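You operate a simulated robot arm through the tools that you are given. There is no shell and no other tool.

The job below is to be done with a simulated robot arm. You get a single attempt, and the scene is never put back.

Task
Stop the press, return the green-tipped strip to the strip rack and close up.
Fine: stop button first, and it stays pressed; then lift the strip from its groove; slide table and clear guard to their stops; start nothing.
Where things are to end (x, y in the base frame): green-tipped strip within 60 mm of [650, 1610].
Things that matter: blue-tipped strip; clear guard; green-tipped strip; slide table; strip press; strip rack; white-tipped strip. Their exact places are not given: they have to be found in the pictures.

The check looks at the end state, three seconds after you hand in, the way a careful person would. Anything else that was tipped, shoved, dropped, spilled or broken makes it a failure.

Robot
A 6-joint arm with a four-finger gripper on a trunk, on a base that drives. Base frame: it is fixed to the floor where the robot stands at the start and does not move with it; the origin is under the middle of the robot, x ahead of it, y to its left, z up. Units: mm, degrees, N and s.
Its first joint turns from -166.0 to 166.0 degrees. Places, roughly: blue-tipped strip [500, 1500, 1000]; clear guard [900, 800, 1300]; slide table [700, 900, 900]; strip press [900, 800, 1200]; strip rack [600, 1600, 900]; white-tipped strip [500, 1500, 1000]. Payload 3.43 kg.
The tool frame sits at the grasp point between the pads (the TCP): z along the fingers, y along the line on which they close. The tips reach 30 mm beyond it. The gripper opens to 120 mm. The gripper's body begins 85 mm behind the TCP.
Orientation is that of the tool frame in the base frame, as a unit quaternion [x, y, z, w]. With the fingers straight down and closing along the base's y, the tool's x points along the base's -x, its y along +y and its z along -z.

Tools
- The arm moves only by the tool servo_tool. Its argument "increments" is a list of rows, each a list of 3 entries, a list of its own where there are three numbers: the turn, a rotation vector about the tool's x, y, z in degrees, then the shift along the tool's x, y, z in mm, then the finger opening in mm, from 0 to 120. In form: [[[wx, wy, wz], [x, y, z], gripper], ...]. A call has 1 to 20 rows; each row shifts and turns the commanded pose from where the row before left it, along the tool's axes as they then stand. Each row takes 0.2 s and may step no farther than 50 mm and 8.6 degrees from the row before; otherwise, or with a gripper value out of range, the whole call is refused. Where a pose cannot be reached the arm comes as near as it can. A force on the tool above 40 N (or 10 N above the force at the start of the call, whichever is more), or a blocked arm, ends the call early, and 0.2 s more pass. The fingers move at their own pace and stop on an object; they squeeze with about 28 N. The grip force told is the motor's: it shows also when the fingers shut on nothing. Time passes only in rows, and 0.2 s behind the last, so rows that do not move let the fingers close. The reply holds the time, the measured pose of the TCP, the force on the tool along the base axes, the opening and the grip force, in the units named above and with some noise, with the torque about the TCP (base axes, N m) and any sound that the robot's microphone picked up, and new pictures: "views" is both (left out), scene, wrist or none.
- Cameras (640 x 400 px; columns grow to the right, rows downward): "scene" is now at [-196.9, 214.4, 1254.7]; the picture's right is [0.23, -0.97, -0.00], its down [-0.01, -0.00, -1.00] and it looks along [0.97, 0.23, -0.01] (base axes); focal length 272 px, centre (320, 200). "wrist" rides on the gripper at [72, -17, -120] in the tool frame; the picture's right is [0.23, 0.97, 0.00], its down [-0.81, 0.19, -0.55] and it looks along [-0.54, 0.13, 0.83] (tool axes); focal length 275 px, centre (320, 200).
- drive_base(legs): drives the robot by 1 to 6 legs, each [ahead, turn to the left] in mm and degrees, along the robot's own axes; the way and the turn of a leg run together, so that a leg with both is an arc; at most 1500 mm and 180 degrees a leg. The arm and the cameras ride along, it lands a little off, and it stops where it bumps. It gives what a move gives, and a new picture of the scene camera.
- head_to(pan, tilt): turns the head with the scene camera to pan (to the left, within 143 degrees either way) and tilt (down, from -29 to 69), counted from straight ahead of the robot. It gives what a move gives, and a new picture of the scene camera.
- point_at(camera, pixels): for up to 12 pixels [column, row] of the newest picture of that camera ("zoom" is the newest enlarged one), the place [x, y, z] in the base frame of the surface seen there, good to about 2 mm, but the place of the scene camera against the robot may be out by one fixed shift of up to 18 mm in any direction. It takes no simulated time.
- inspect(camera, box): a new picture of the part [left, top, right, bottom] of that camera's present view, enlarged. It takes no simulated time.
- job_done(): hands the job in; it is judged then, once.

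Unless the task says otherwise, let go and move clear before handing in.

The tools are called after "Call:" as name(argument=value, ...) on one line, values as JSON. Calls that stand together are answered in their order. servo_tool: Moves the arm, as the interface text tells. Its arguments: {"type":"object","properties":{"increments":{"type":"array","items":{"type":"array"}},"views":{"type":"string","enum":["both","scene","wrist","none"]}},"required":["increments"]} The other tools are called the same way: drive_base (legs) drives the base; head_to (pan, tilt) turns the head that bears the scene camera; point_at (camera, pixels) gives the place of the surface under pixels of a picture; inspect (camera, box) takes an enlarged picture of a part of a camera's view; job_done () hands the job in.

At the start:

```text
time: 0.0
tcp_pos: [505.8, 336.1, 1396.4]
orientation: [0.0, 1.0, -0.001, 0.0]
contact_force: [-0.5, 0.1, 0.4]
moment: [0.01, -0.04, 0.04]
width: 120.1
gripper_force: 0.0
robot x, y, heading: [1.1, 2.8, -0.1]
head pan, tilt: [13.2, 0.1]
```

scene: 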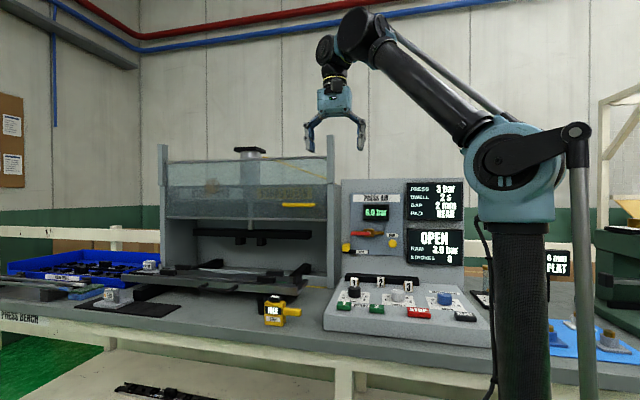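
wrist: 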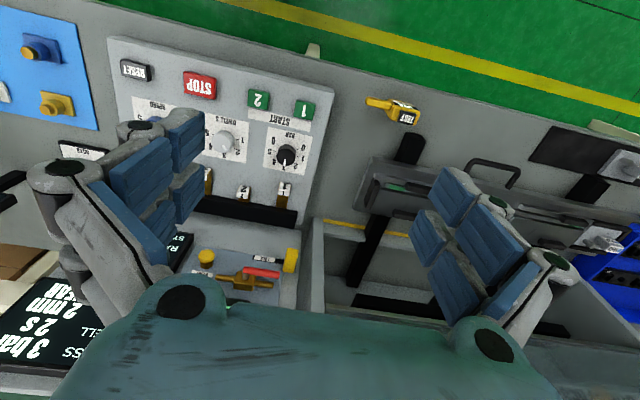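

The wrist picture shows the control desk with a red STOP button near (200,85) and the press slide table near (440,200). I'll enlarge several areas before moving.

Call:
inspect(camera="wrist", box=[100, 30, 340, 180])

Call:
inspect(camera="wrist", box=[310, 80, 640, 290])

Call:
inspect(camera="scene", box=[0, 220, 320, 400])

Call:
inspect(camera="scene", box=[310, 170, 500, 340])

Call:
inspect(camera="scene", box=[140, 130, 350, 300])

Call:
point_at(camera="wrist", pixels=[[200, 85], [200, 75], [258, 98], [302, 108], [135, 70], [400, 110], [480, 170], [400, 188], [600, 240], [450, 210]])

```text
2.67 times, centred on (220, 105) of wrist
```

zoom: 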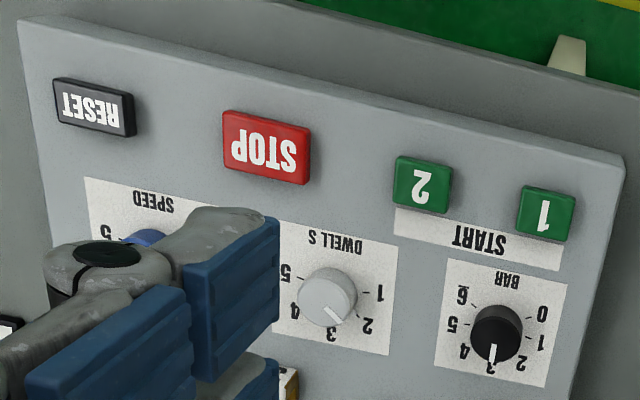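

```text
1.90 times, centred on (475, 185) of wrist
```

zoom: 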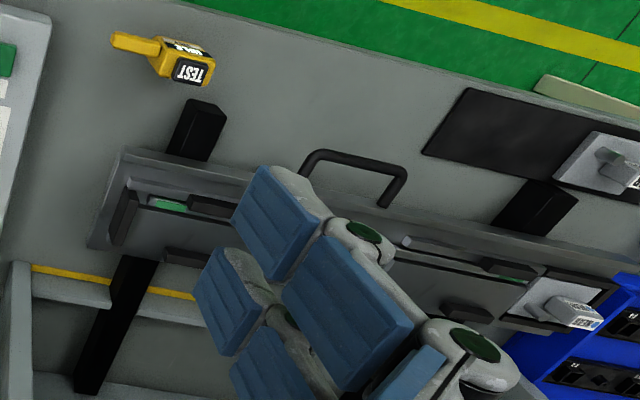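

```text
2.00 times, centred on (160, 310) of scene
```

zoom: 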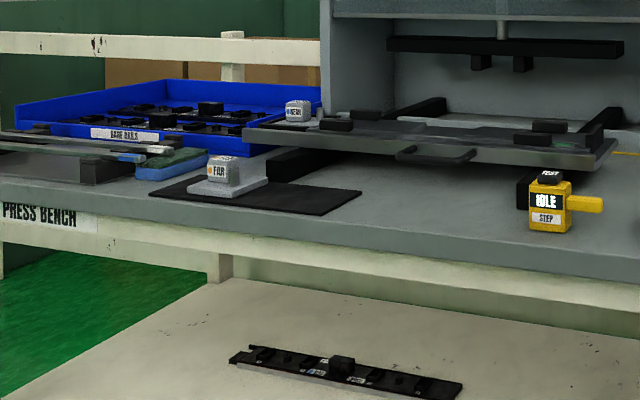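

```text
2.35 times, centred on (405, 255) of scene
```

zoom: 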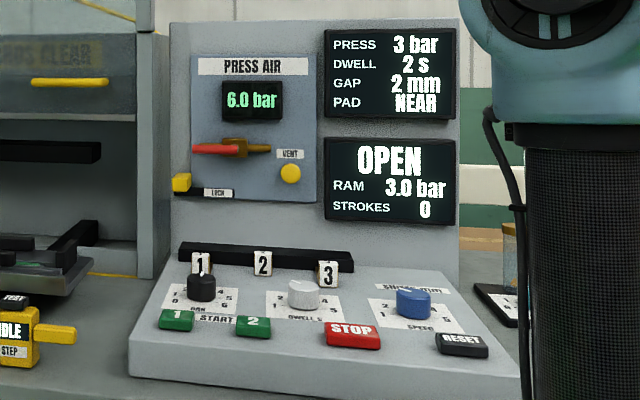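

```text
2.35 times, centred on (245, 215) of scene
```

zoom: 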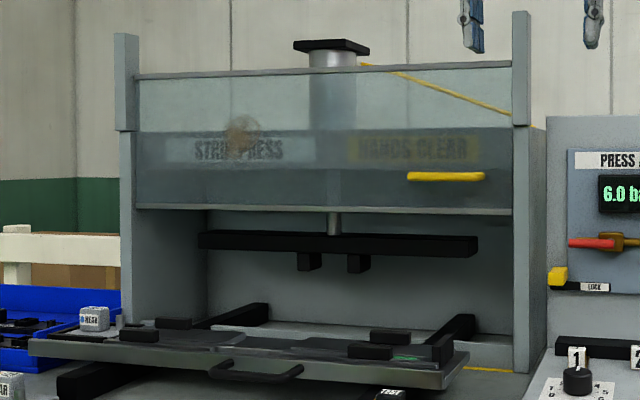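

```text
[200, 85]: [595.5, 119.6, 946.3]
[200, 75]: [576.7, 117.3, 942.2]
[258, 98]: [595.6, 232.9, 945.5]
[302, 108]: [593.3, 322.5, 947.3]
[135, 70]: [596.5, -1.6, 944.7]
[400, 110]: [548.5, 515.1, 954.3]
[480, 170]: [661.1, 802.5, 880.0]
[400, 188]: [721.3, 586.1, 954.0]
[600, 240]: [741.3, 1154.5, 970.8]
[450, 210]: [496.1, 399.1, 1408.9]
```

The STOP button's surface is near (590,119,945). Before moving I'll look at the rack to the left.

Call:
head_to(pan=60, tilt=15)

```text
time: 1.1
tcp_pos: [490.0, 335.4, 1403.6]
orientation: [0.0, 1.0, 0.001, 0.005]
contact_force: [-0.5, 0.1, 0.0]
moment: [-0.02, -0.02, 0.03]
width: 120.3
gripper_force: 0.0
robot x, y, heading: [1.0, -0.5, 0.0]
head pan, tilt: [60.0, 15.0]
```

scene: 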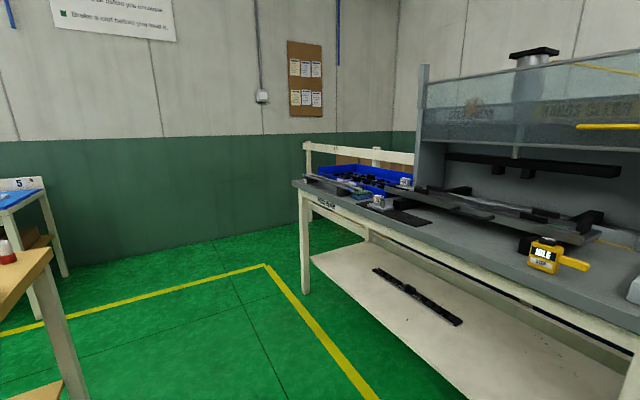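

The rack sits at the left end of the bench around (345,190). I'll enlarge it.

Call:
inspect(camera="scene", box=[290, 130, 450, 230])

Call:
point_at(camera="scene", pixels=[[320, 186], [345, 190], [362, 195], [380, 200], [405, 215], [404, 183], [580, 225], [470, 208], [300, 185]])

Call:
inspect(camera="scene", box=[400, 170, 640, 290])

```text
4.00 times, centred on (370, 180) of scene
```

zoom: 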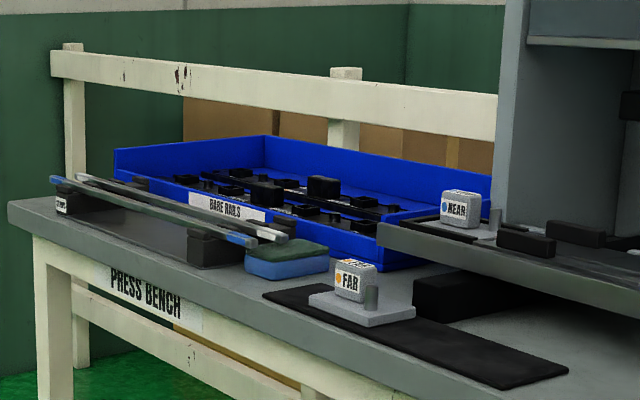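

```text
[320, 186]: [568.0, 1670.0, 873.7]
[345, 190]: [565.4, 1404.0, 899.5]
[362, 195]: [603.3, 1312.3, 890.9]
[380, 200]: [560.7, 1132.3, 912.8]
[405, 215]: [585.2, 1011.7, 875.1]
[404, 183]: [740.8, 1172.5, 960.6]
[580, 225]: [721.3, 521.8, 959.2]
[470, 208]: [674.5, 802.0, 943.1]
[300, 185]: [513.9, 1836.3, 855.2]
```

```text
2.67 times, centred on (520, 230) of scene
```

zoom: 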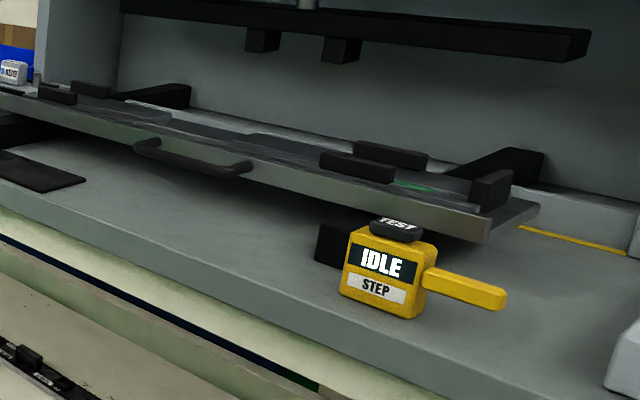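

The rack holds two strips on its supports. First job is STOP: I close the fingers and move above the button at a safe height, with the head back on the desk.

Call:
servo_tool(increments=[[[0, 0, 0], [-20, -43, 0], 60], [[0, 0, 0], [-20, -43, 0], 0], [[0, 0, 0], [-20, -43, 0], 0], [[0, 0, 0], [-20, -43, 0], 0], [[0, 0, 0], [-20, -43, 0], 0], [[0, 0, 0], [0, 0, 50], 0], [[0, 0, 0], [0, 0, 50], 0], [[0, 0, 0], [0, 0, 50], 0], [[0, 0, 0], [0, 0, 0], 0]], views="wrist")

Call:
head_to(pan=10, tilt=15)

```text
time: 3.1
tcp_pos: [590.4, 120.9, 1253.9]
orientation: [0.0, 1.0, 0.001, 0.005]
contact_force: [0.2, -0.4, 0.0]
moment: [0.0, -0.04, 0.01]
width: 0.0
gripper_force: 28.2
robot x, y, heading: [0.5, -2.5, 0.4]
head pan, tilt: [60.0, 15.0]
```

wrist: 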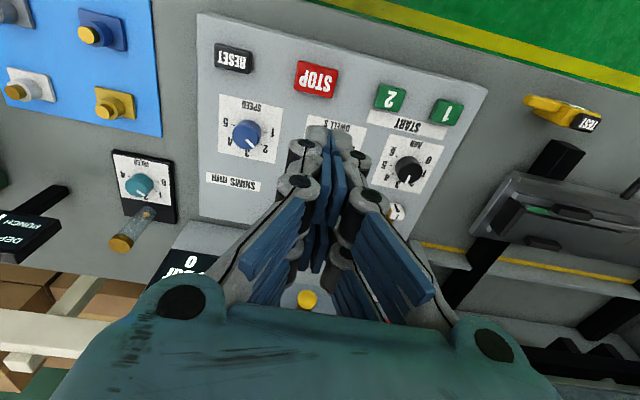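

```text
time: 4.3
tcp_pos: [590.6, 121.7, 1253.9]
orientation: [0.0, 1.0, 0.0, 0.006]
contact_force: [-0.6, -0.3, 0.6]
moment: [0.02, 0.0, 0.03]
width: 0.0
gripper_force: 28.2
robot x, y, heading: [-0.9, 0.1, -0.2]
head pan, tilt: [10.0, 15.0]
```

scene: 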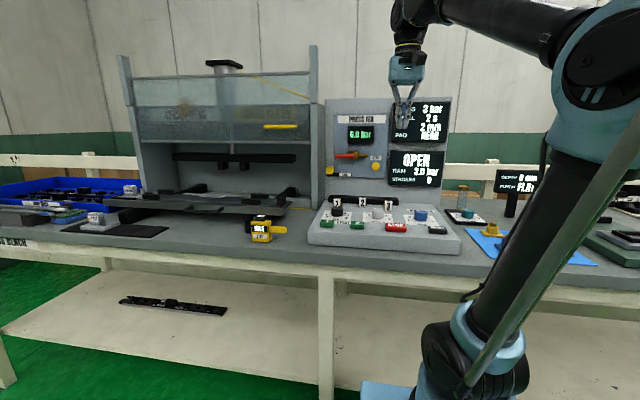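

STOP is now at about (317,79) in the wrist picture; I'll measure its centre and corners.

Call:
inspect(camera="wrist", box=[270, 40, 370, 102])

Call:
point_at(camera="wrist", pixels=[[317, 77], [300, 72], [334, 82], [320, 66], [315, 88], [317, 100], [280, 80], [408, 170], [245, 132], [296, 150], [304, 130]])

```text
6.40 times, centred on (320, 71) of wrist
```

zoom: 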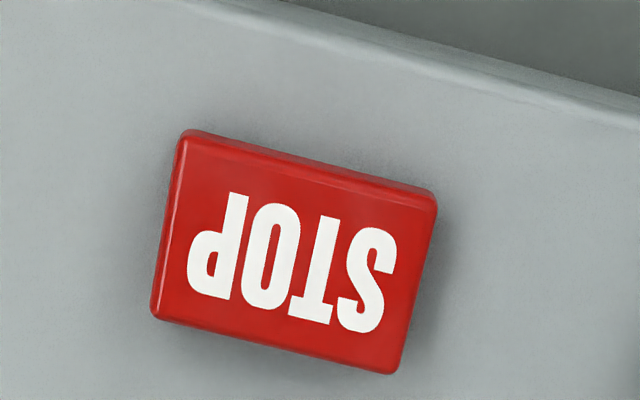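

```text
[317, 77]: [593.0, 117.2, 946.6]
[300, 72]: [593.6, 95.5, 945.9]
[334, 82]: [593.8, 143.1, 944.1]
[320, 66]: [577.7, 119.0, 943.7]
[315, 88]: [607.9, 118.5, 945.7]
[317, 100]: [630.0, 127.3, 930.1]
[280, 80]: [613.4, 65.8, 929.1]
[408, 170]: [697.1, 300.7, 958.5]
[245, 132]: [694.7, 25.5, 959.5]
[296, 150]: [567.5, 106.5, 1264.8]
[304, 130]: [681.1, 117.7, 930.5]
```

The button centre is about (593,119,945), so fingertips touch at TCP z≈975. I descend to about 987.

Call:
servo_tool(increments=[[[0, 0, 0], [-2.5, -2.5, 50], 0], [[0, 0, 0], [0, 0, 50], 0], [[0, 0, 0], [0, 0, 50], 0], [[0, 0, 0], [0, 0, 50], 0], [[0, 0, 0], [0, 0, 50], 0], [[0, 0, 0], [0, 0, 17], 0], [[0, 0, 0], [0, 0, 0], 0], [[0, 0, 0], [0, 0, 0], 0]])

```text
refused: row 1 steps farther than a row can; nothing moved
```

Call:
servo_tool(increments=[[[0, 0, 0], [-2.5, -2.5, 40], 0], [[0, 0, 0], [0, 0, 50], 0], [[0, 0, 0], [0, 0, 50], 0], [[0, 0, 0], [0, 0, 50], 0], [[0, 0, 0], [0, 0, 50], 0], [[0, 0, 0], [0, 0, 27], 0], [[0, 0, 0], [0, 0, 0], 0], [[0, 0, 0], [0, 0, 0], 0]])

```text
time: 6.1
tcp_pos: [596.3, 119.0, 989.5]
orientation: [0.0, 1.0, 0.001, 0.005]
contact_force: [0.3, -0.1, 0.3]
moment: [-0.01, -0.01, 0.01]
width: 0.1
gripper_force: 28.4
robot x, y, heading: [-2.2, 1.0, 0.1]
head pan, tilt: [10.0, 15.0]
```

scene: 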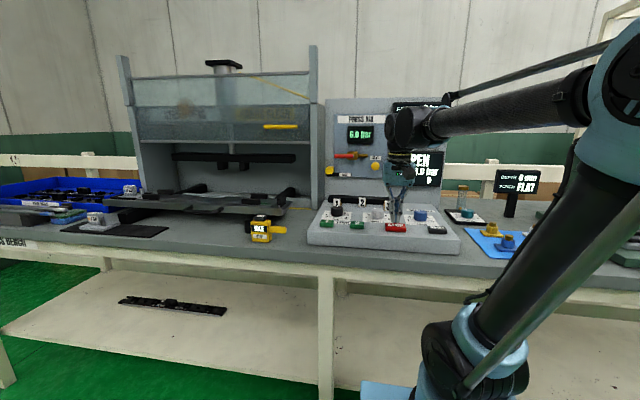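
wrist: 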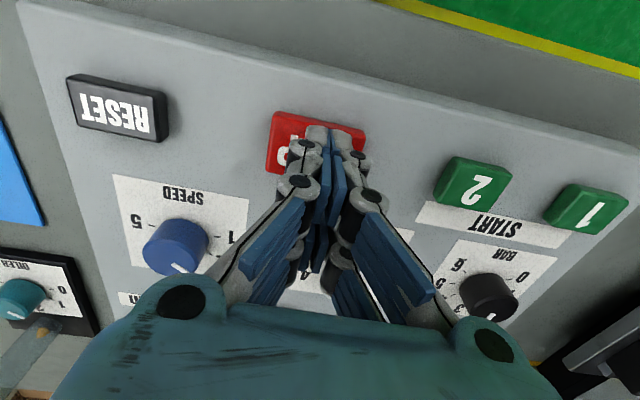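

The tips hover over the STOP button, within its top face. Pressing gently in small steps.

Call:
servo_tool(increments=[[[0, 0, 0], [2, 0, 5], 0], [[0, 0, 0], [0, 0, 5], 0], [[0, 0, 0], [0, 0, 3], 0], [[0, 0, 0], [0, 0, 2], 0], [[0, 0, 0], [0, 0, 2], 0], [[0, 0, 0], [0, 0, 2], 0], [[0, 0, 0], [0, 0, 0], 0]])

```text
time: 7.7
tcp_pos: [594.6, 119.4, 968.0]
orientation: [0.001, 1.0, 0.0, 0.006]
contact_force: [-0.8, -0.6, 1.7]
moment: [-0.05, 0.05, 0.02]
width: 6.2
gripper_force: 33.3
robot x, y, heading: [-0.6, -1.7, -0.0]
head pan, tilt: [10.0, 15.0]
heard: click
```

scene: 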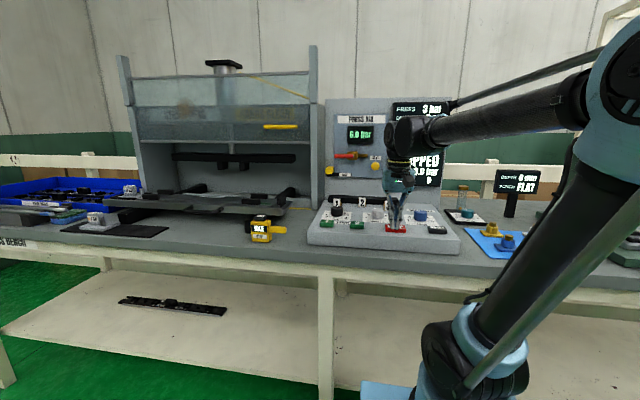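
wrist: 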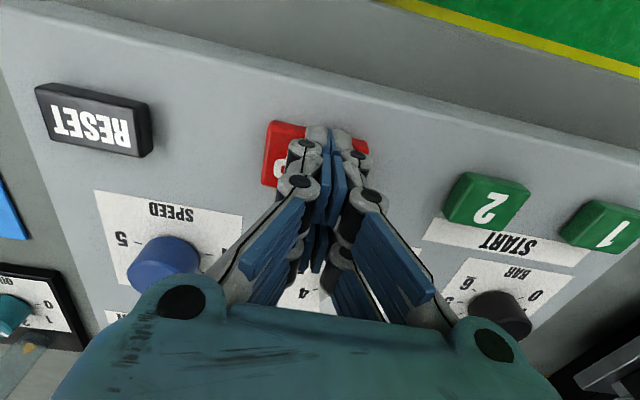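

A click was heard and the display reads "...PPED". I raise straight up and check that the button stays in.

Call:
servo_tool(increments=[[[0, 0, 0], [0, 0, -10], 0], [[0, 0, 0], [0, 0, -40], 0], [[0, 0, 0], [0, 0, -50], 0], [[0, 0, 0], [0, 0, -50], 0], [[0, 0, 0], [0, 0, -50], 0], [[0, 0, 0], [0, 0, -50], 0], [[0, 0, 0], [0, 0, -50], 0], [[0, 0, 0], [0, 0, -50], 0], [[0, 0, 0], [0, 0, -50], 0], [[0, 0, 0], [0, 0, 0], 0]])

Call:
inspect(camera="scene", box=[300, 90, 470, 260])

```text
time: 9.9
tcp_pos: [590.1, 120.1, 1370.2]
orientation: [0.0, 1.0, 0.0, 0.005]
contact_force: [-0.8, -1.0, -0.1]
moment: [0.02, -0.01, -0.01]
width: 0.2
gripper_force: 33.5
robot x, y, heading: [0.1, -0.6, -0.2]
head pan, tilt: [10.0, 15.0]
```

scene: 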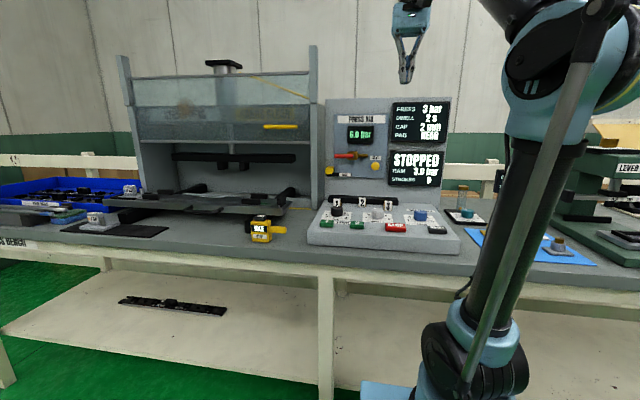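
wrist: 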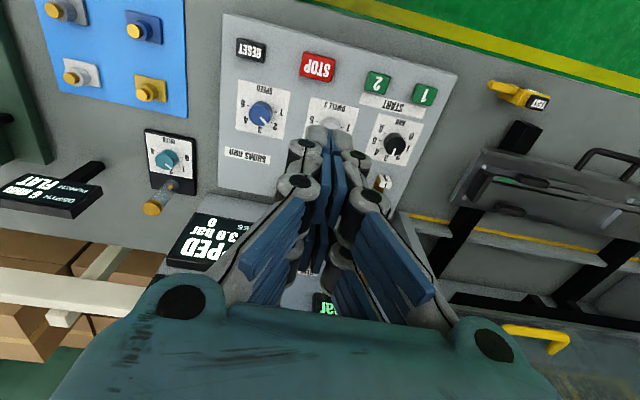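

```text
2.35 times, centred on (385, 175) of scene
```

zoom: 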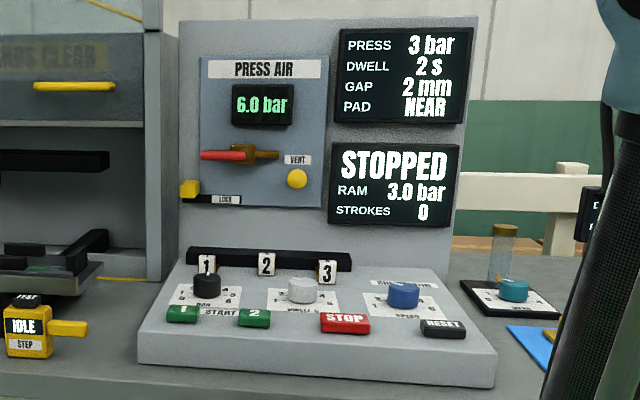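

The display says STOPPED and the STOP button has stayed down. Now I look left to see whether the floor is clear to drive along +y.

Call:
head_to(pan=95, tilt=20)

```text
time: 11.5
tcp_pos: [589.8, 119.5, 1369.1]
orientation: [0.0, 1.0, -0.001, 0.006]
contact_force: [-0.5, -0.3, -0.3]
moment: [0.02, 0.0, 0.03]
width: 0.1
gripper_force: 33.7
robot x, y, heading: [2.3, 1.2, -0.3]
head pan, tilt: [95.0, 20.0]
```

scene: 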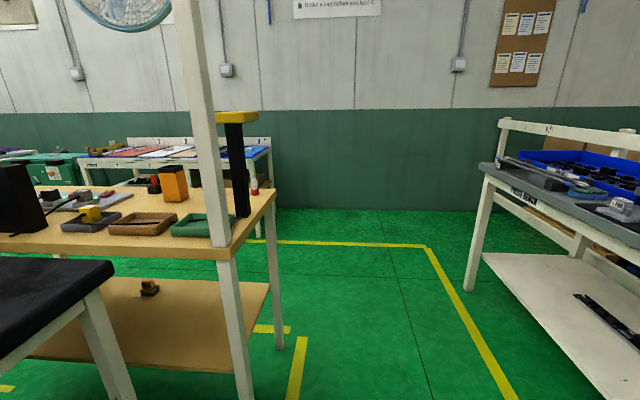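

Call:
point_at(camera="scene", pixels=[[245, 385], [277, 340], [275, 195], [220, 245], [467, 285], [425, 246], [300, 345], [480, 165], [625, 235]])

```text
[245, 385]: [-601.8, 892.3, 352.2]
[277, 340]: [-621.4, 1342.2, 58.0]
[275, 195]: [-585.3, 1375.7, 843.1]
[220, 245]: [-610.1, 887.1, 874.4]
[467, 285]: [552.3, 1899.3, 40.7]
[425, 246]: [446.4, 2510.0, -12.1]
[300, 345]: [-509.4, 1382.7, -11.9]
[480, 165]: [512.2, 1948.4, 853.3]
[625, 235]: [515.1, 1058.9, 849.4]
```

The corridor is clear: the table on the left ends at x≈-600 and the bench starts at x≈512. I drive to y≈1150, facing the bench.

Call:
drive_base(legs=[[0, 90], [1150, 0], [0, -90]])

Call:
head_to(pan=0, tilt=25)

```text
time: 26.4
tcp_pos: [612.3, 1296.9, 1368.6]
orientation: [0.02, 1.0, 0.0, 0.006]
contact_force: [0.4, 0.0, -0.7]
moment: [-0.02, 0.01, -0.02]
width: 0.0
gripper_force: 33.5
robot x, y, heading: [18.2, 1210.8, -2.4]
head pan, tilt: [95.0, 20.0]
```

scene: 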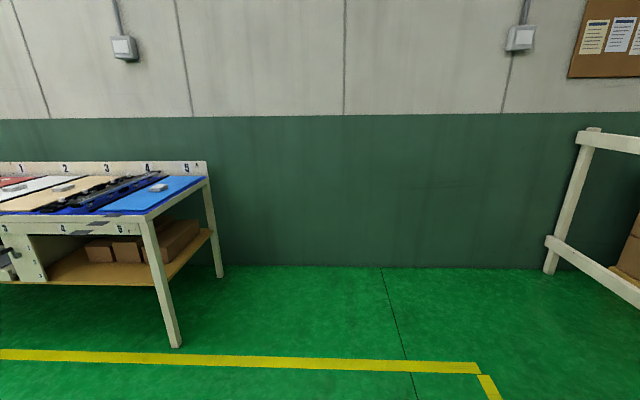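

```text
time: 28.1
tcp_pos: [594.6, 1296.6, 1376.1]
orientation: [0.02, 1.0, 0.0, 0.011]
contact_force: [-1.0, 0.6, -0.5]
moment: [0.0, -0.01, 0.03]
width: 0.0
gripper_force: 33.6
robot x, y, heading: [14.0, 1211.6, -2.2]
head pan, tilt: [0.0, 25.0]
```

scene: 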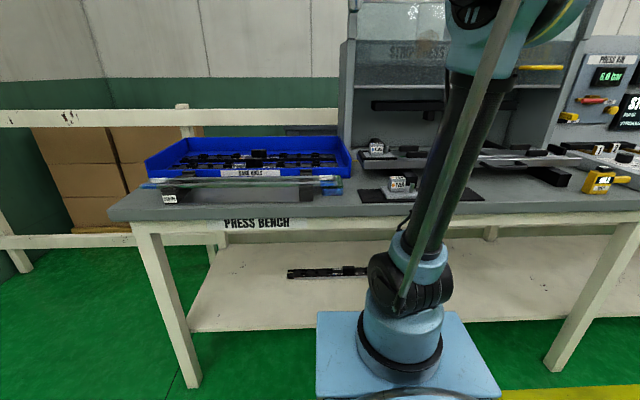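

The robot stands at (14,1211), heading about -2.2°. I square up the tool yaw and tilt, then move the wrist camera over the slide table near y≈850.

Call:
servo_tool(increments=[[[0, 1.2, -2.3], [0, 0, 0], 0], [[0, 0, 0], [0, -45, 0], 0], [[0, 0, 0], [0, -45, 0], 0], [[0, 0, 0], [0, -45, 0], 0], [[0, 0, 0], [0, -45, 0], 0], [[0, 0, 0], [0, -45, 0], 0], [[0, 0, 0], [0, -45, 0], 0], [[0, 0, 0], [0, -45, 0], 0], [[0, 0, 0], [0, -45, 0], 0], [[0, 0, 0], [0, -45, 0], 0], [[0, 0, 0], [0, 0, 0], 0]])

```text
time: 30.5
tcp_pos: [594.8, 889.0, 1376.0]
orientation: [0.0, 1.0, 0.0, 0.001]
contact_force: [-0.3, 0.0, 0.4]
moment: [-0.04, 0.0, -0.02]
width: 0.1
gripper_force: 33.3
robot x, y, heading: [21.2, 1215.5, -2.3]
head pan, tilt: [0.0, 25.0]
```

scene: 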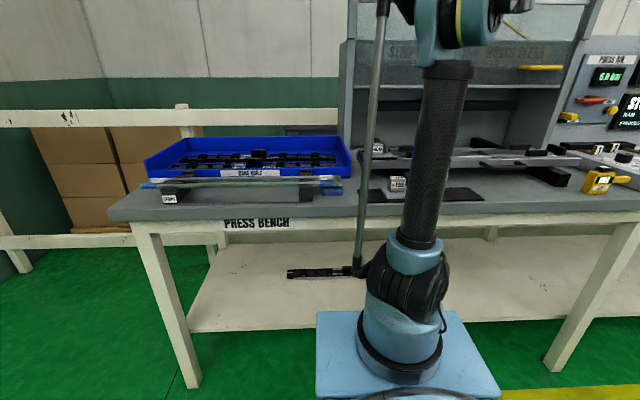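
wrist: 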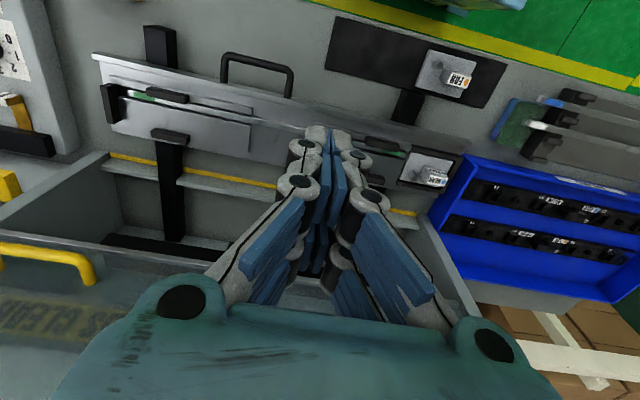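

The whole table is now in the wrist view. I enlarge the left, middle and right parts to understand the strip and its groove.

Call:
inspect(camera="wrist", box=[80, 40, 320, 190])

Call:
inspect(camera="wrist", box=[320, 90, 480, 200])

Call:
inspect(camera="wrist", box=[460, 70, 640, 190])

Call:
point_at(camera="wrist", pixels=[[140, 96], [160, 99], [200, 105], [250, 115], [290, 123], [375, 148], [400, 152], [175, 98], [170, 134], [110, 105], [255, 60], [240, 80]])

```text
2.67 times, centred on (200, 115) of wrist
```

zoom: 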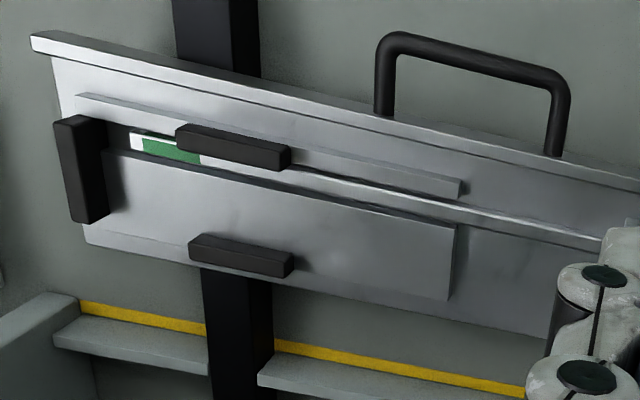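

```text
3.64 times, centred on (400, 145) of wrist
```

zoom: 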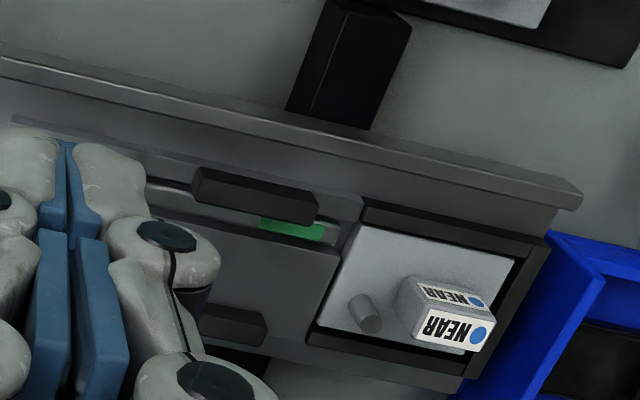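

```text
3.33 times, centred on (550, 130) of wrist
```

zoom: 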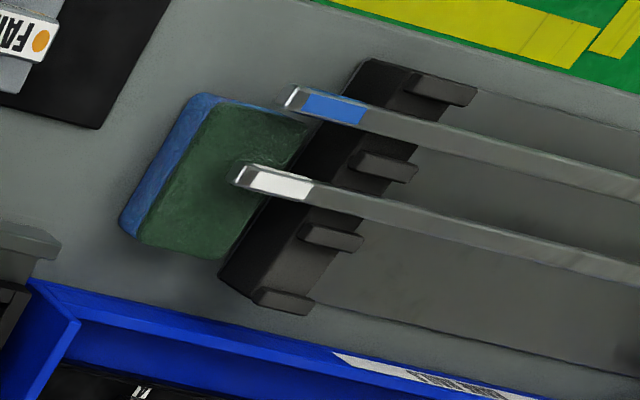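

```text
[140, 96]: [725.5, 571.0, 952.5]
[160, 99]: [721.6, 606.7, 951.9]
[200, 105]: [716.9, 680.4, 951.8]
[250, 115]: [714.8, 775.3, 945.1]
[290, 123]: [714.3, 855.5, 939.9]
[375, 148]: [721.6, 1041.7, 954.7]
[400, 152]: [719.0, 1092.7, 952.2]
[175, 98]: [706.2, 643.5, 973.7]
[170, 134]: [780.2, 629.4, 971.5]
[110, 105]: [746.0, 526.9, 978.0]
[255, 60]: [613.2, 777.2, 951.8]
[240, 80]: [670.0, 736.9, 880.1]
```

The green strip lies along y at x≈718 with green tips near y≈590 and y≈1090, and it spans an open gap in the middle (y≈730–950). I go lower with the fingers open for a better look at that gap.

Call:
servo_tool(increments=[[[0, 0, 0], [0, -30, 30], 120], [[0, 0, 0], [0, -25, 40], 120], [[0, 0, 0], [0, 0, 45], 120], [[0, 0, 0], [0, 0, 45], 120], [[0, 0, 0], [15, 0, 30], 120], [[0, 0, 0], [0, 0, 0], 120]], views="wrist")

Call:
inspect(camera="wrist", box=[180, 0, 460, 175])

```text
time: 31.9
tcp_pos: [579.4, 836.2, 1185.2]
orientation: [0.0, 1.0, -0.001, 0.001]
contact_force: [0.7, -0.1, -0.5]
moment: [0.0, 0.01, 0.01]
width: 120.2
gripper_force: 0.0
robot x, y, heading: [15.7, 1213.5, -2.6]
head pan, tilt: [0.0, 25.0]
```

wrist: 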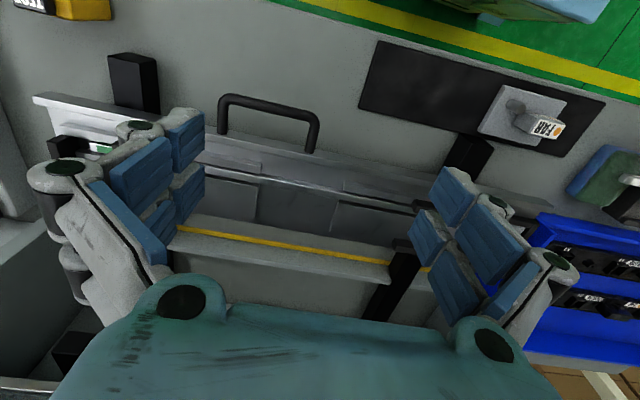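

```text
2.29 times, centred on (320, 88) of wrist
```

zoom: 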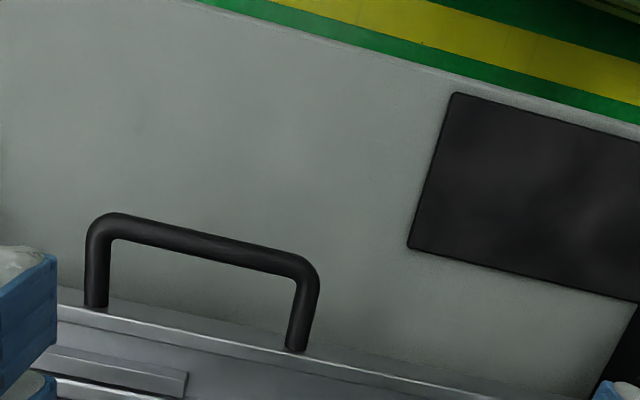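

Call:
inspect(camera="wrist", box=[190, 120, 430, 270])

Call:
point_at(camera="wrist", pixels=[[300, 184], [300, 180], [300, 188], [300, 176], [300, 195], [300, 205], [330, 190], [250, 174], [230, 160], [235, 190], [370, 210], [312, 130]])

```text
2.67 times, centred on (310, 195) of wrist
```

zoom: 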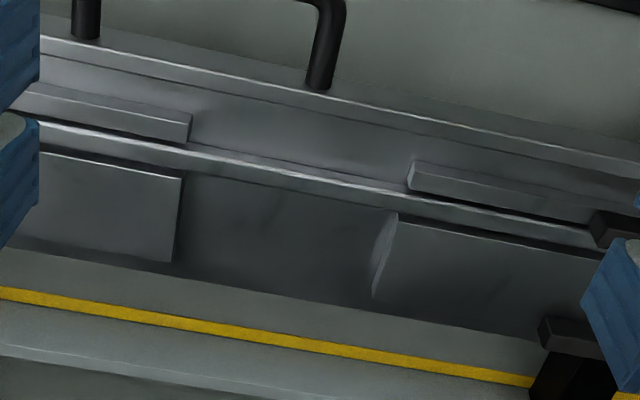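

```text
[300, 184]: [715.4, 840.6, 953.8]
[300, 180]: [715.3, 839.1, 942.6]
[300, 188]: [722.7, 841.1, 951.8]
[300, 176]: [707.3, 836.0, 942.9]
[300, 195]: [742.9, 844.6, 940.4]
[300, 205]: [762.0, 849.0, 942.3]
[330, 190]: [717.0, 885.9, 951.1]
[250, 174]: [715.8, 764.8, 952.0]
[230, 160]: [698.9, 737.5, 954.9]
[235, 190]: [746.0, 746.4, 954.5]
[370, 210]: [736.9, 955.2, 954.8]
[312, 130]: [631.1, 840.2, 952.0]
```

The strip's top is at z≈952, x≈714–725, and it is free-standing between y≈760 and y≈905. Before rotating, I check the clearance to the guard and handle.

Call:
head_to(pan=-35, tilt=10)

```text
time: 32.9
tcp_pos: [579.2, 836.7, 1184.3]
orientation: [0.001, 1.0, 0.0, 0.001]
contact_force: [-0.2, 0.2, -1.2]
moment: [0.0, -0.02, 0.03]
width: 120.0
gripper_force: 0.0
robot x, y, heading: [15.9, 1210.8, -2.2]
head pan, tilt: [-35.0, 10.0]
```

scene: 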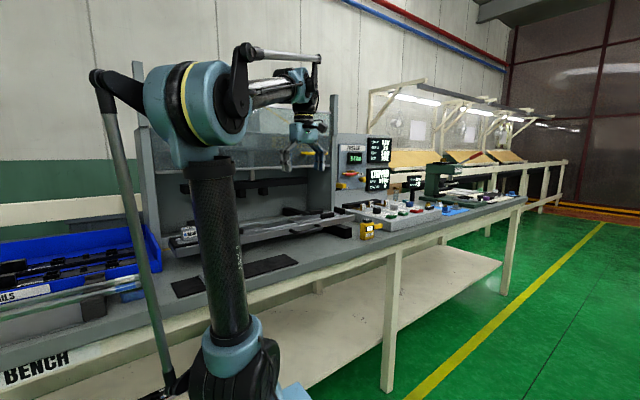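

Call:
point_at(camera="scene", pixels=[[338, 150], [318, 158], [268, 150], [255, 170], [335, 110], [331, 205], [140, 140], [275, 205], [290, 184], [322, 180], [170, 210], [188, 234]])

Call:
inspect(camera="scene", box=[140, 90, 400, 260])

```text
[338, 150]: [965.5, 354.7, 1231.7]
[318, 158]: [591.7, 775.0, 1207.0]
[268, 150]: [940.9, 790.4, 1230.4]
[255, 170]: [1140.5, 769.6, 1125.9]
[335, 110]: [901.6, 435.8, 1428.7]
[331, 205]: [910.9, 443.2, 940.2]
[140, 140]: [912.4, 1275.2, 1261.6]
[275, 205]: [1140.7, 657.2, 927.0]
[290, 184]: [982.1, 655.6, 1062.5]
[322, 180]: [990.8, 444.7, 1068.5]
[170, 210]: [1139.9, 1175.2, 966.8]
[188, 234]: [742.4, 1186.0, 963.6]
```

```text
2.35 times, centred on (270, 175) of scene
```

zoom: 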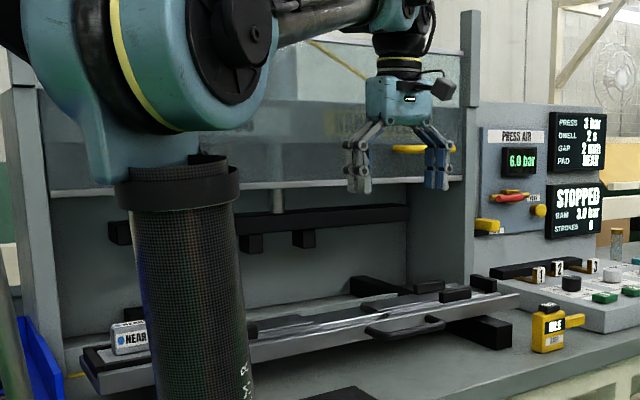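

The guard plane is near x≈940, well behind x=718. I rotate 90° about the tool axis and move over the strip's middle at a safe height.

Call:
servo_tool(increments=[[[0, 0, 8.2], [0, 0, 0], 80], [[0, 0, 8.2], [0, 0, 0], 80], [[0, 0, 8.2], [0, 0, 0], 80], [[0, 0, 8.2], [0, 0, 0], 80], [[0, 0, 8.2], [0, 0, 0], 80], [[0, 0, 8.2], [0, 0, 0], 80], [[0, 0, 8.2], [0, 0, 0], 80], [[0, 0, 8.2], [0, 0, 0], 80], [[0, 0, 8.2], [0, 0, 0], 80], [[0, 0, 8.2], [0, 0, 0], 80], [[0, 0, 8.0], [0, 0, 0], 80], [[0, 0, 0], [0, 45, 0], 80], [[0, 0, 0], [0, 45, 0], 80], [[0, 0, 0], [0, 49, 0], 80], [[0, 0, 0], [0, 0, 0], 80]])

```text
time: 36.1
tcp_pos: [715.3, 837.7, 1184.4]
orientation: [0.708, 0.707, 0.0, 0.0]
contact_force: [-0.3, 0.2, 0.4]
moment: [0.0, -0.02, 0.0]
width: 80.1
gripper_force: 0.0
robot x, y, heading: [19.7, 1213.3, -2.6]
head pan, tilt: [-35.0, 10.0]
```

scene: 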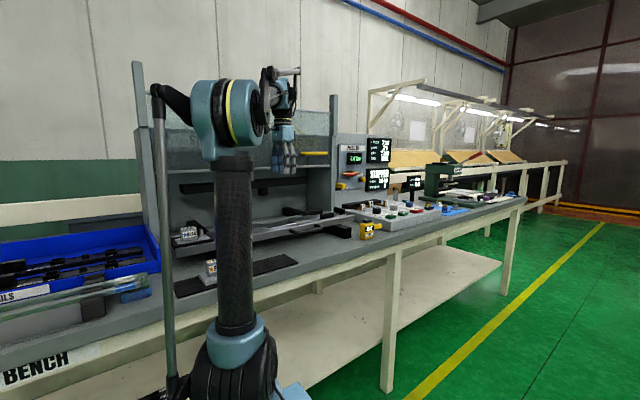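
wrist: 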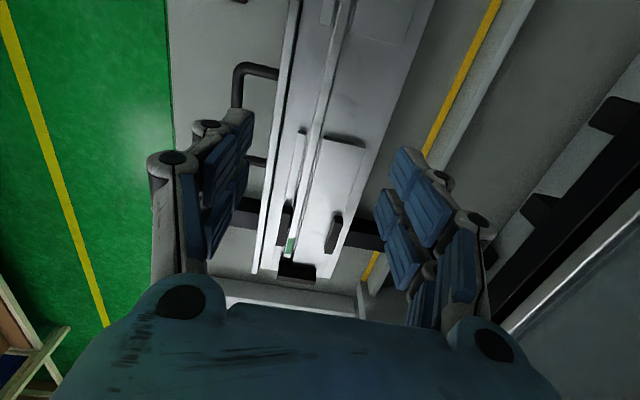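

The strip runs up the wrist picture with its green tip at about (290,245). I measure it and enlarge.

Call:
inspect(camera="wrist", box=[220, 120, 400, 290])

Call:
point_at(camera="wrist", pixels=[[288, 256], [290, 245], [292, 236], [334, 30], [330, 50], [325, 75], [320, 100], [315, 130], [335, 235], [285, 225], [300, 270], [310, 165]])

Call:
inspect(camera="wrist", box=[260, 0, 420, 110])

```text
2.35 times, centred on (310, 205) of wrist
```

zoom: 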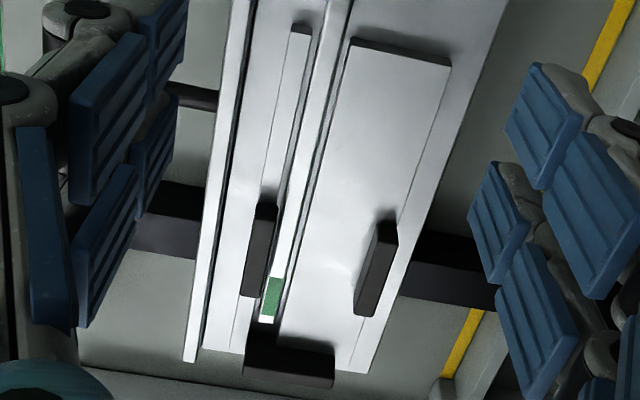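

```text
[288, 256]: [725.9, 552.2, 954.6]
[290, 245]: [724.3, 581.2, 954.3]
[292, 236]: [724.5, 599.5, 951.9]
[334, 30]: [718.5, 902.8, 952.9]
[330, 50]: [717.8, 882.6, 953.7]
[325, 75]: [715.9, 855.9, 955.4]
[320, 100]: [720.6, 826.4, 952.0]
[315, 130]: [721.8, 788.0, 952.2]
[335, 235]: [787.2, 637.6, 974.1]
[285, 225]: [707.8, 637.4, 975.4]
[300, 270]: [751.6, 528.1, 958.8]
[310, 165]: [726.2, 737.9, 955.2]
```

```text
3.64 times, centred on (340, 55) of wrist
```

zoom: 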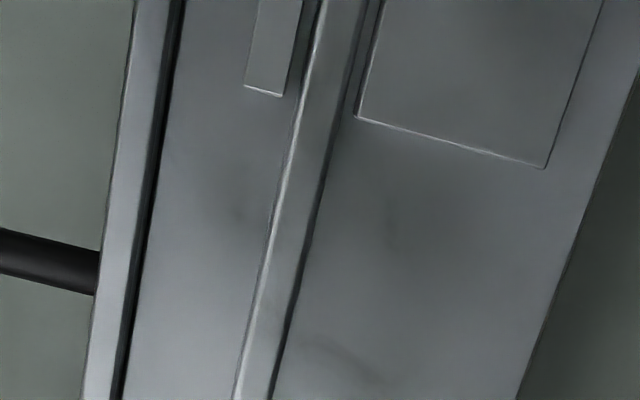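

I sample across the strip at the grasp line to find its exact x extents.

Call:
point_at(camera="wrist", pixels=[[317, 95], [319, 95], [321, 95], [323, 95], [325, 95], [327, 95], [329, 95], [331, 95], [333, 95], [336, 95], [290, 95], [345, 95]])

```text
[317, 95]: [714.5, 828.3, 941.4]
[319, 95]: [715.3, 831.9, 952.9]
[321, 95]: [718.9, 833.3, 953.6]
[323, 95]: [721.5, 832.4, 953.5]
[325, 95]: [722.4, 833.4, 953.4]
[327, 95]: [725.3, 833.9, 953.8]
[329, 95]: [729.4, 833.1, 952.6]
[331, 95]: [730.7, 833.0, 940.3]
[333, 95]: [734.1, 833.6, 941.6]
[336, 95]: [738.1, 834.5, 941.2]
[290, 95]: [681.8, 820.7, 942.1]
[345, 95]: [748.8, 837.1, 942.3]
```

The strip spans x 714.5–730, z 941.5–953, centre x≈722. I descend with the fingers open 60 mm to just above it.

Call:
servo_tool(increments=[[[0, 0, 0], [-2, 6.5, 40], 60], [[0, 0, 0], [0, 0, 45], 60], [[0, 0, 0], [0, 0, 45], 60], [[0, 0, 0], [0, 0, 40], 60], [[0, 0, 0], [0, 0, 0], 60], [[0, 0, 0], [0, 0, 0], 60]])

```text
time: 37.5
tcp_pos: [724.2, 836.9, 1017.7]
orientation: [0.707, 0.707, 0.0, 0.0]
contact_force: [0.2, 0.2, -0.4]
moment: [0.01, -0.03, 0.01]
width: 60.2
gripper_force: 0.1
robot x, y, heading: [18.5, 1212.3, -2.4]
head pan, tilt: [-35.0, 10.0]
```

scene: 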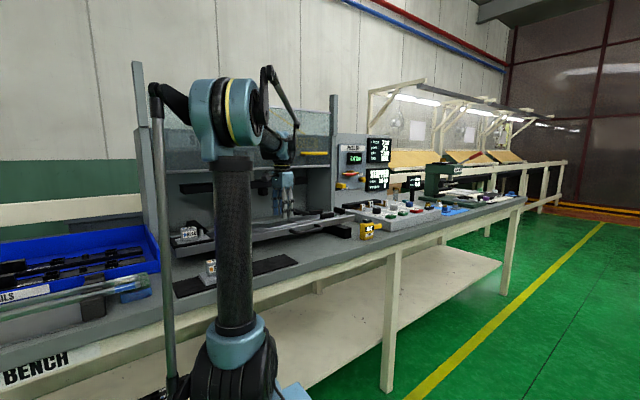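
wrist: 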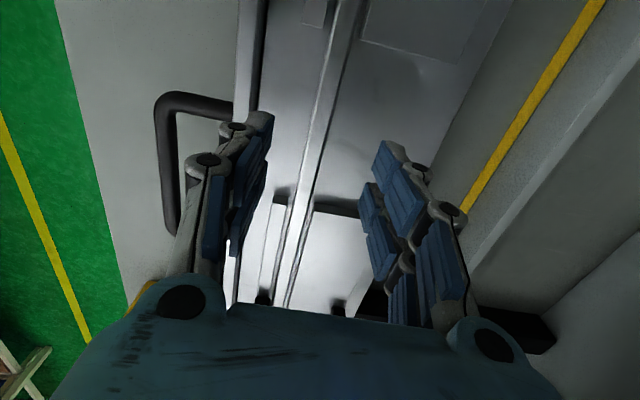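

The strip lies between the fingers. I go down to TCP z≈974 and close.

Call:
servo_tool(increments=[[[0, 0, 0], [-1, -2, 20], 60], [[0, 0, 0], [0, 0, 15], 60], [[0, 0, 0], [0, 0, 6], 60], [[0, 0, 0], [0, 0, 2], 60], [[0, 0, 0], [0, 0, 0], 60], [[0, 0, 0], [0, 0, 0], 60]], views="wrist")

```text
time: 38.9
tcp_pos: [723.9, 834.5, 972.8]
orientation: [0.706, 0.708, 0.0, 0.001]
contact_force: [1.2, 0.5, -0.6]
moment: [0.0, 0.0, 0.01]
width: 59.9
gripper_force: 0.2
robot x, y, heading: [16.5, 1212.4, -2.3]
head pan, tilt: [-35.0, 10.0]
```

wrist: 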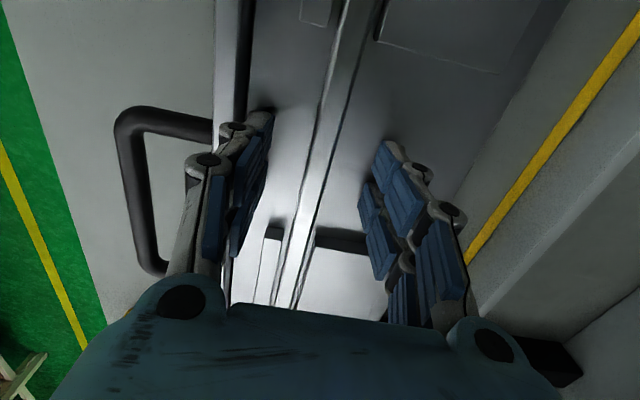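

Depth is right (tips about 1 mm over the table). Closing on the strip.

Call:
servo_tool(increments=[[[0, 0, 0], [0, -1.5, 0], 40], [[0, 0, 0], [0, 0, 0], 24], [[0, 0, 0], [0, 0, 0], 18], [[0, 0, 0], [0, 0, 0], 8], [[0, 0, 0], [0, 0, 0], 5], [[0, 0, 0], [0, 0, 0], 5]], views="wrist")

```text
time: 40.3
tcp_pos: [721.2, 834.4, 973.0]
orientation: [0.707, 0.707, 0.0, 0.001]
contact_force: [0.1, 0.1, 0.4]
moment: [0.0, 0.0, 0.03]
width: 13.5
gripper_force: 28.1
robot x, y, heading: [15.5, 1214.0, -2.6]
head pan, tilt: [-35.0, 10.0]
```

wrist: 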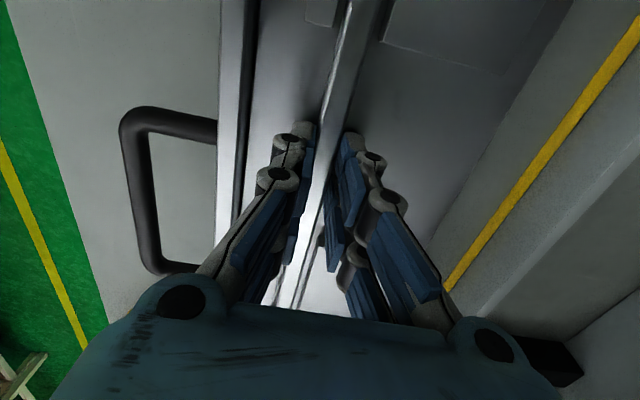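

The strip is gripped (13.5 mm wide). I lift slowly and straight up.

Call:
servo_tool(increments=[[[0, 0, 0], [0, 0, -3], 0], [[0, 0, 0], [0, 0, -5], 0], [[0, 0, 0], [0, 0, -8], 0], [[0, 0, 0], [0, 0, -15], 0], [[0, 0, 0], [0, 0, -20], 0], [[0, 0, 0], [0, 0, -20], 0], [[0, 0, 0], [0, 0, 0], 0]])

```text
time: 41.9
tcp_pos: [722.0, 832.7, 1045.2]
orientation: [0.707, 0.707, 0.001, 0.002]
contact_force: [0.2, 0.4, 0.1]
moment: [-0.01, 0.03, 0.01]
width: 0.0
gripper_force: 27.4
robot x, y, heading: [15.7, 1212.9, -2.6]
head pan, tilt: [-35.0, 10.0]
```

scene: 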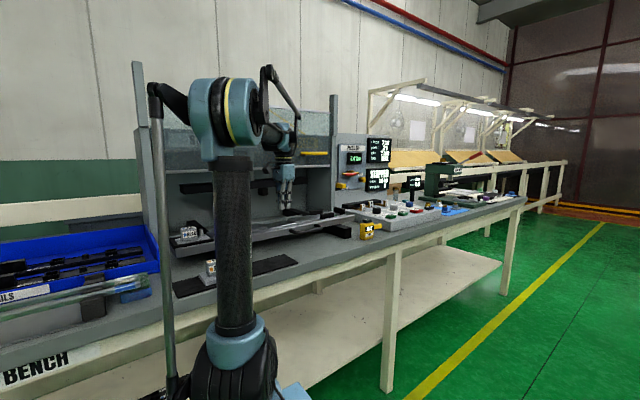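
wrist: 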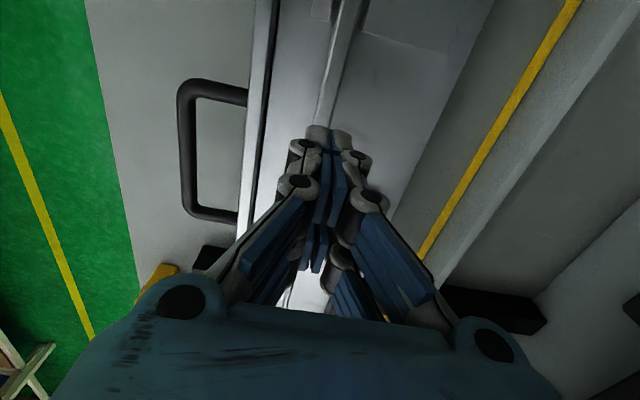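

The fingers closed to 0: the strip slipped out of the grip. I check where it now lies.

Call:
inspect(camera="wrist", box=[240, 0, 420, 170])

Call:
point_at(camera="wrist", pixels=[[345, 30], [335, 60], [338, 60], [341, 60], [332, 60], [330, 60], [325, 100], [290, 60], [360, 80], [300, 297]])

Call:
inspect(camera="scene", box=[160, 160, 380, 300])

```text
2.35 times, centred on (330, 85) of wrist
```

zoom: 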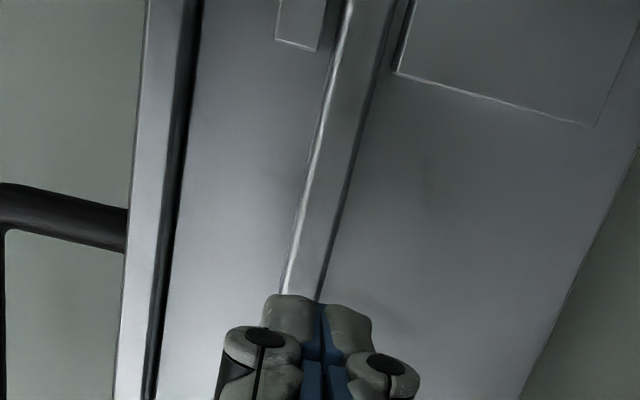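

```text
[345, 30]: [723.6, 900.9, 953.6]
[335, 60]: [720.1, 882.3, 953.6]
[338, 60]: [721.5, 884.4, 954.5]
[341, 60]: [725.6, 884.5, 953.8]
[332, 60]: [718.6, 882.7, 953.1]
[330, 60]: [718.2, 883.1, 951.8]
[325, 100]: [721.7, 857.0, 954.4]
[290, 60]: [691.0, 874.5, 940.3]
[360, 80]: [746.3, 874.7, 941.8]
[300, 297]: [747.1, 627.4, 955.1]
```

```text
2.86 times, centred on (270, 230) of scene
```

zoom: 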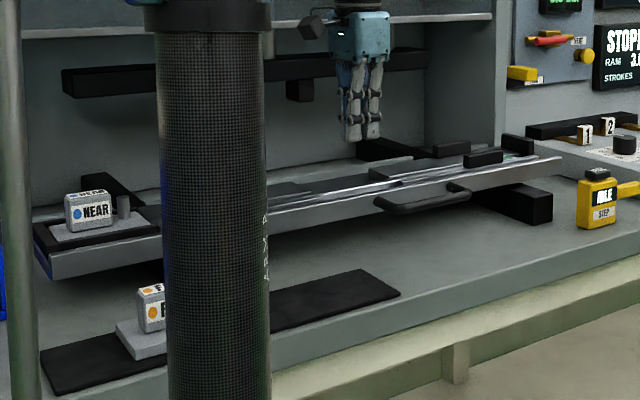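

The strip is still seated in its groove and undisturbed. I regrip lower, tips just at the table, and lift in tiny steps while watching the forces.

Call:
servo_tool(increments=[[[0, 0, 0], [0, 0, 0], 45], [[0, 0, 0], [0, 0, 0], 45], [[0, 0, 0], [0, 0, 30], 45], [[0, 0, 0], [0, 0, 30], 45], [[0, 0, 0], [0, 0, 10], 45], [[0, 0, 0], [0, 0, 2.5], 45], [[0, 0, 0], [0, 0, 0], 45]], views="wrist")

```text
time: 43.5
tcp_pos: [721.2, 833.6, 971.5]
orientation: [0.707, 0.707, 0.0, 0.0]
contact_force: [0.6, -0.7, -0.1]
moment: [0.01, 0.02, -0.01]
width: 45.1
gripper_force: 0.1
robot x, y, heading: [19.1, 1214.8, -2.5]
head pan, tilt: [-35.0, 10.0]
```

wrist: 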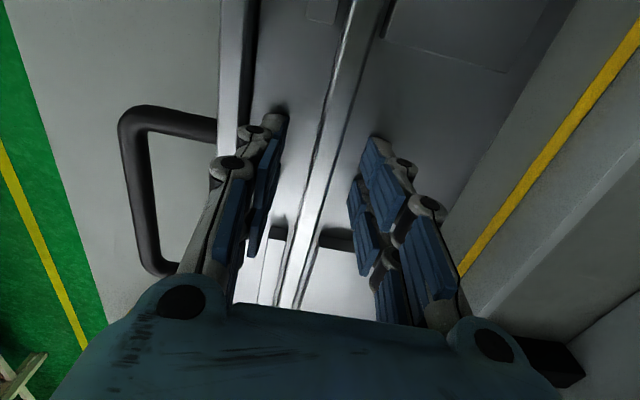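

No table contact yet at 971.5. I creep down to feel the table.

Call:
servo_tool(increments=[[[0, 0, 0], [0, 0, 1], 45], [[0, 0, 0], [0, 0, 0], 45]], views="none")

Call:
servo_tool(increments=[[[0, 0, 0], [0, 0, 1], 45], [[0, 0, 0], [0, 0, 0], 45]], views="none")

```text
time: 44.1
tcp_pos: [721.1, 834.0, 971.4]
orientation: [0.708, 0.706, 0.001, 0.002]
contact_force: [-2.1, -7.8, 20.8]
moment: [-0.16, 0.2, 0.0]
width: 45.6
gripper_force: 0.8
robot x, y, heading: [16.3, 1211.7, -2.2]
head pan, tilt: [-35.0, 10.0]
```

```text
time: 44.8
tcp_pos: [717.1, 835.6, 978.7]
orientation: [0.707, 0.708, 0.008, 0.008]
contact_force: [69.4, -1.7, 10.2]
moment: [0.94, -1.71, -0.04]
width: 15.0
gripper_force: 34.3
robot x, y, heading: [17.7, 1214.0, -2.3]
head pan, tilt: [-35.0, 10.0]
stopped in row 2: the force on the tool passed its limit at 44 N (the readings are from after the stop); the commanded pose is now the measured one
```

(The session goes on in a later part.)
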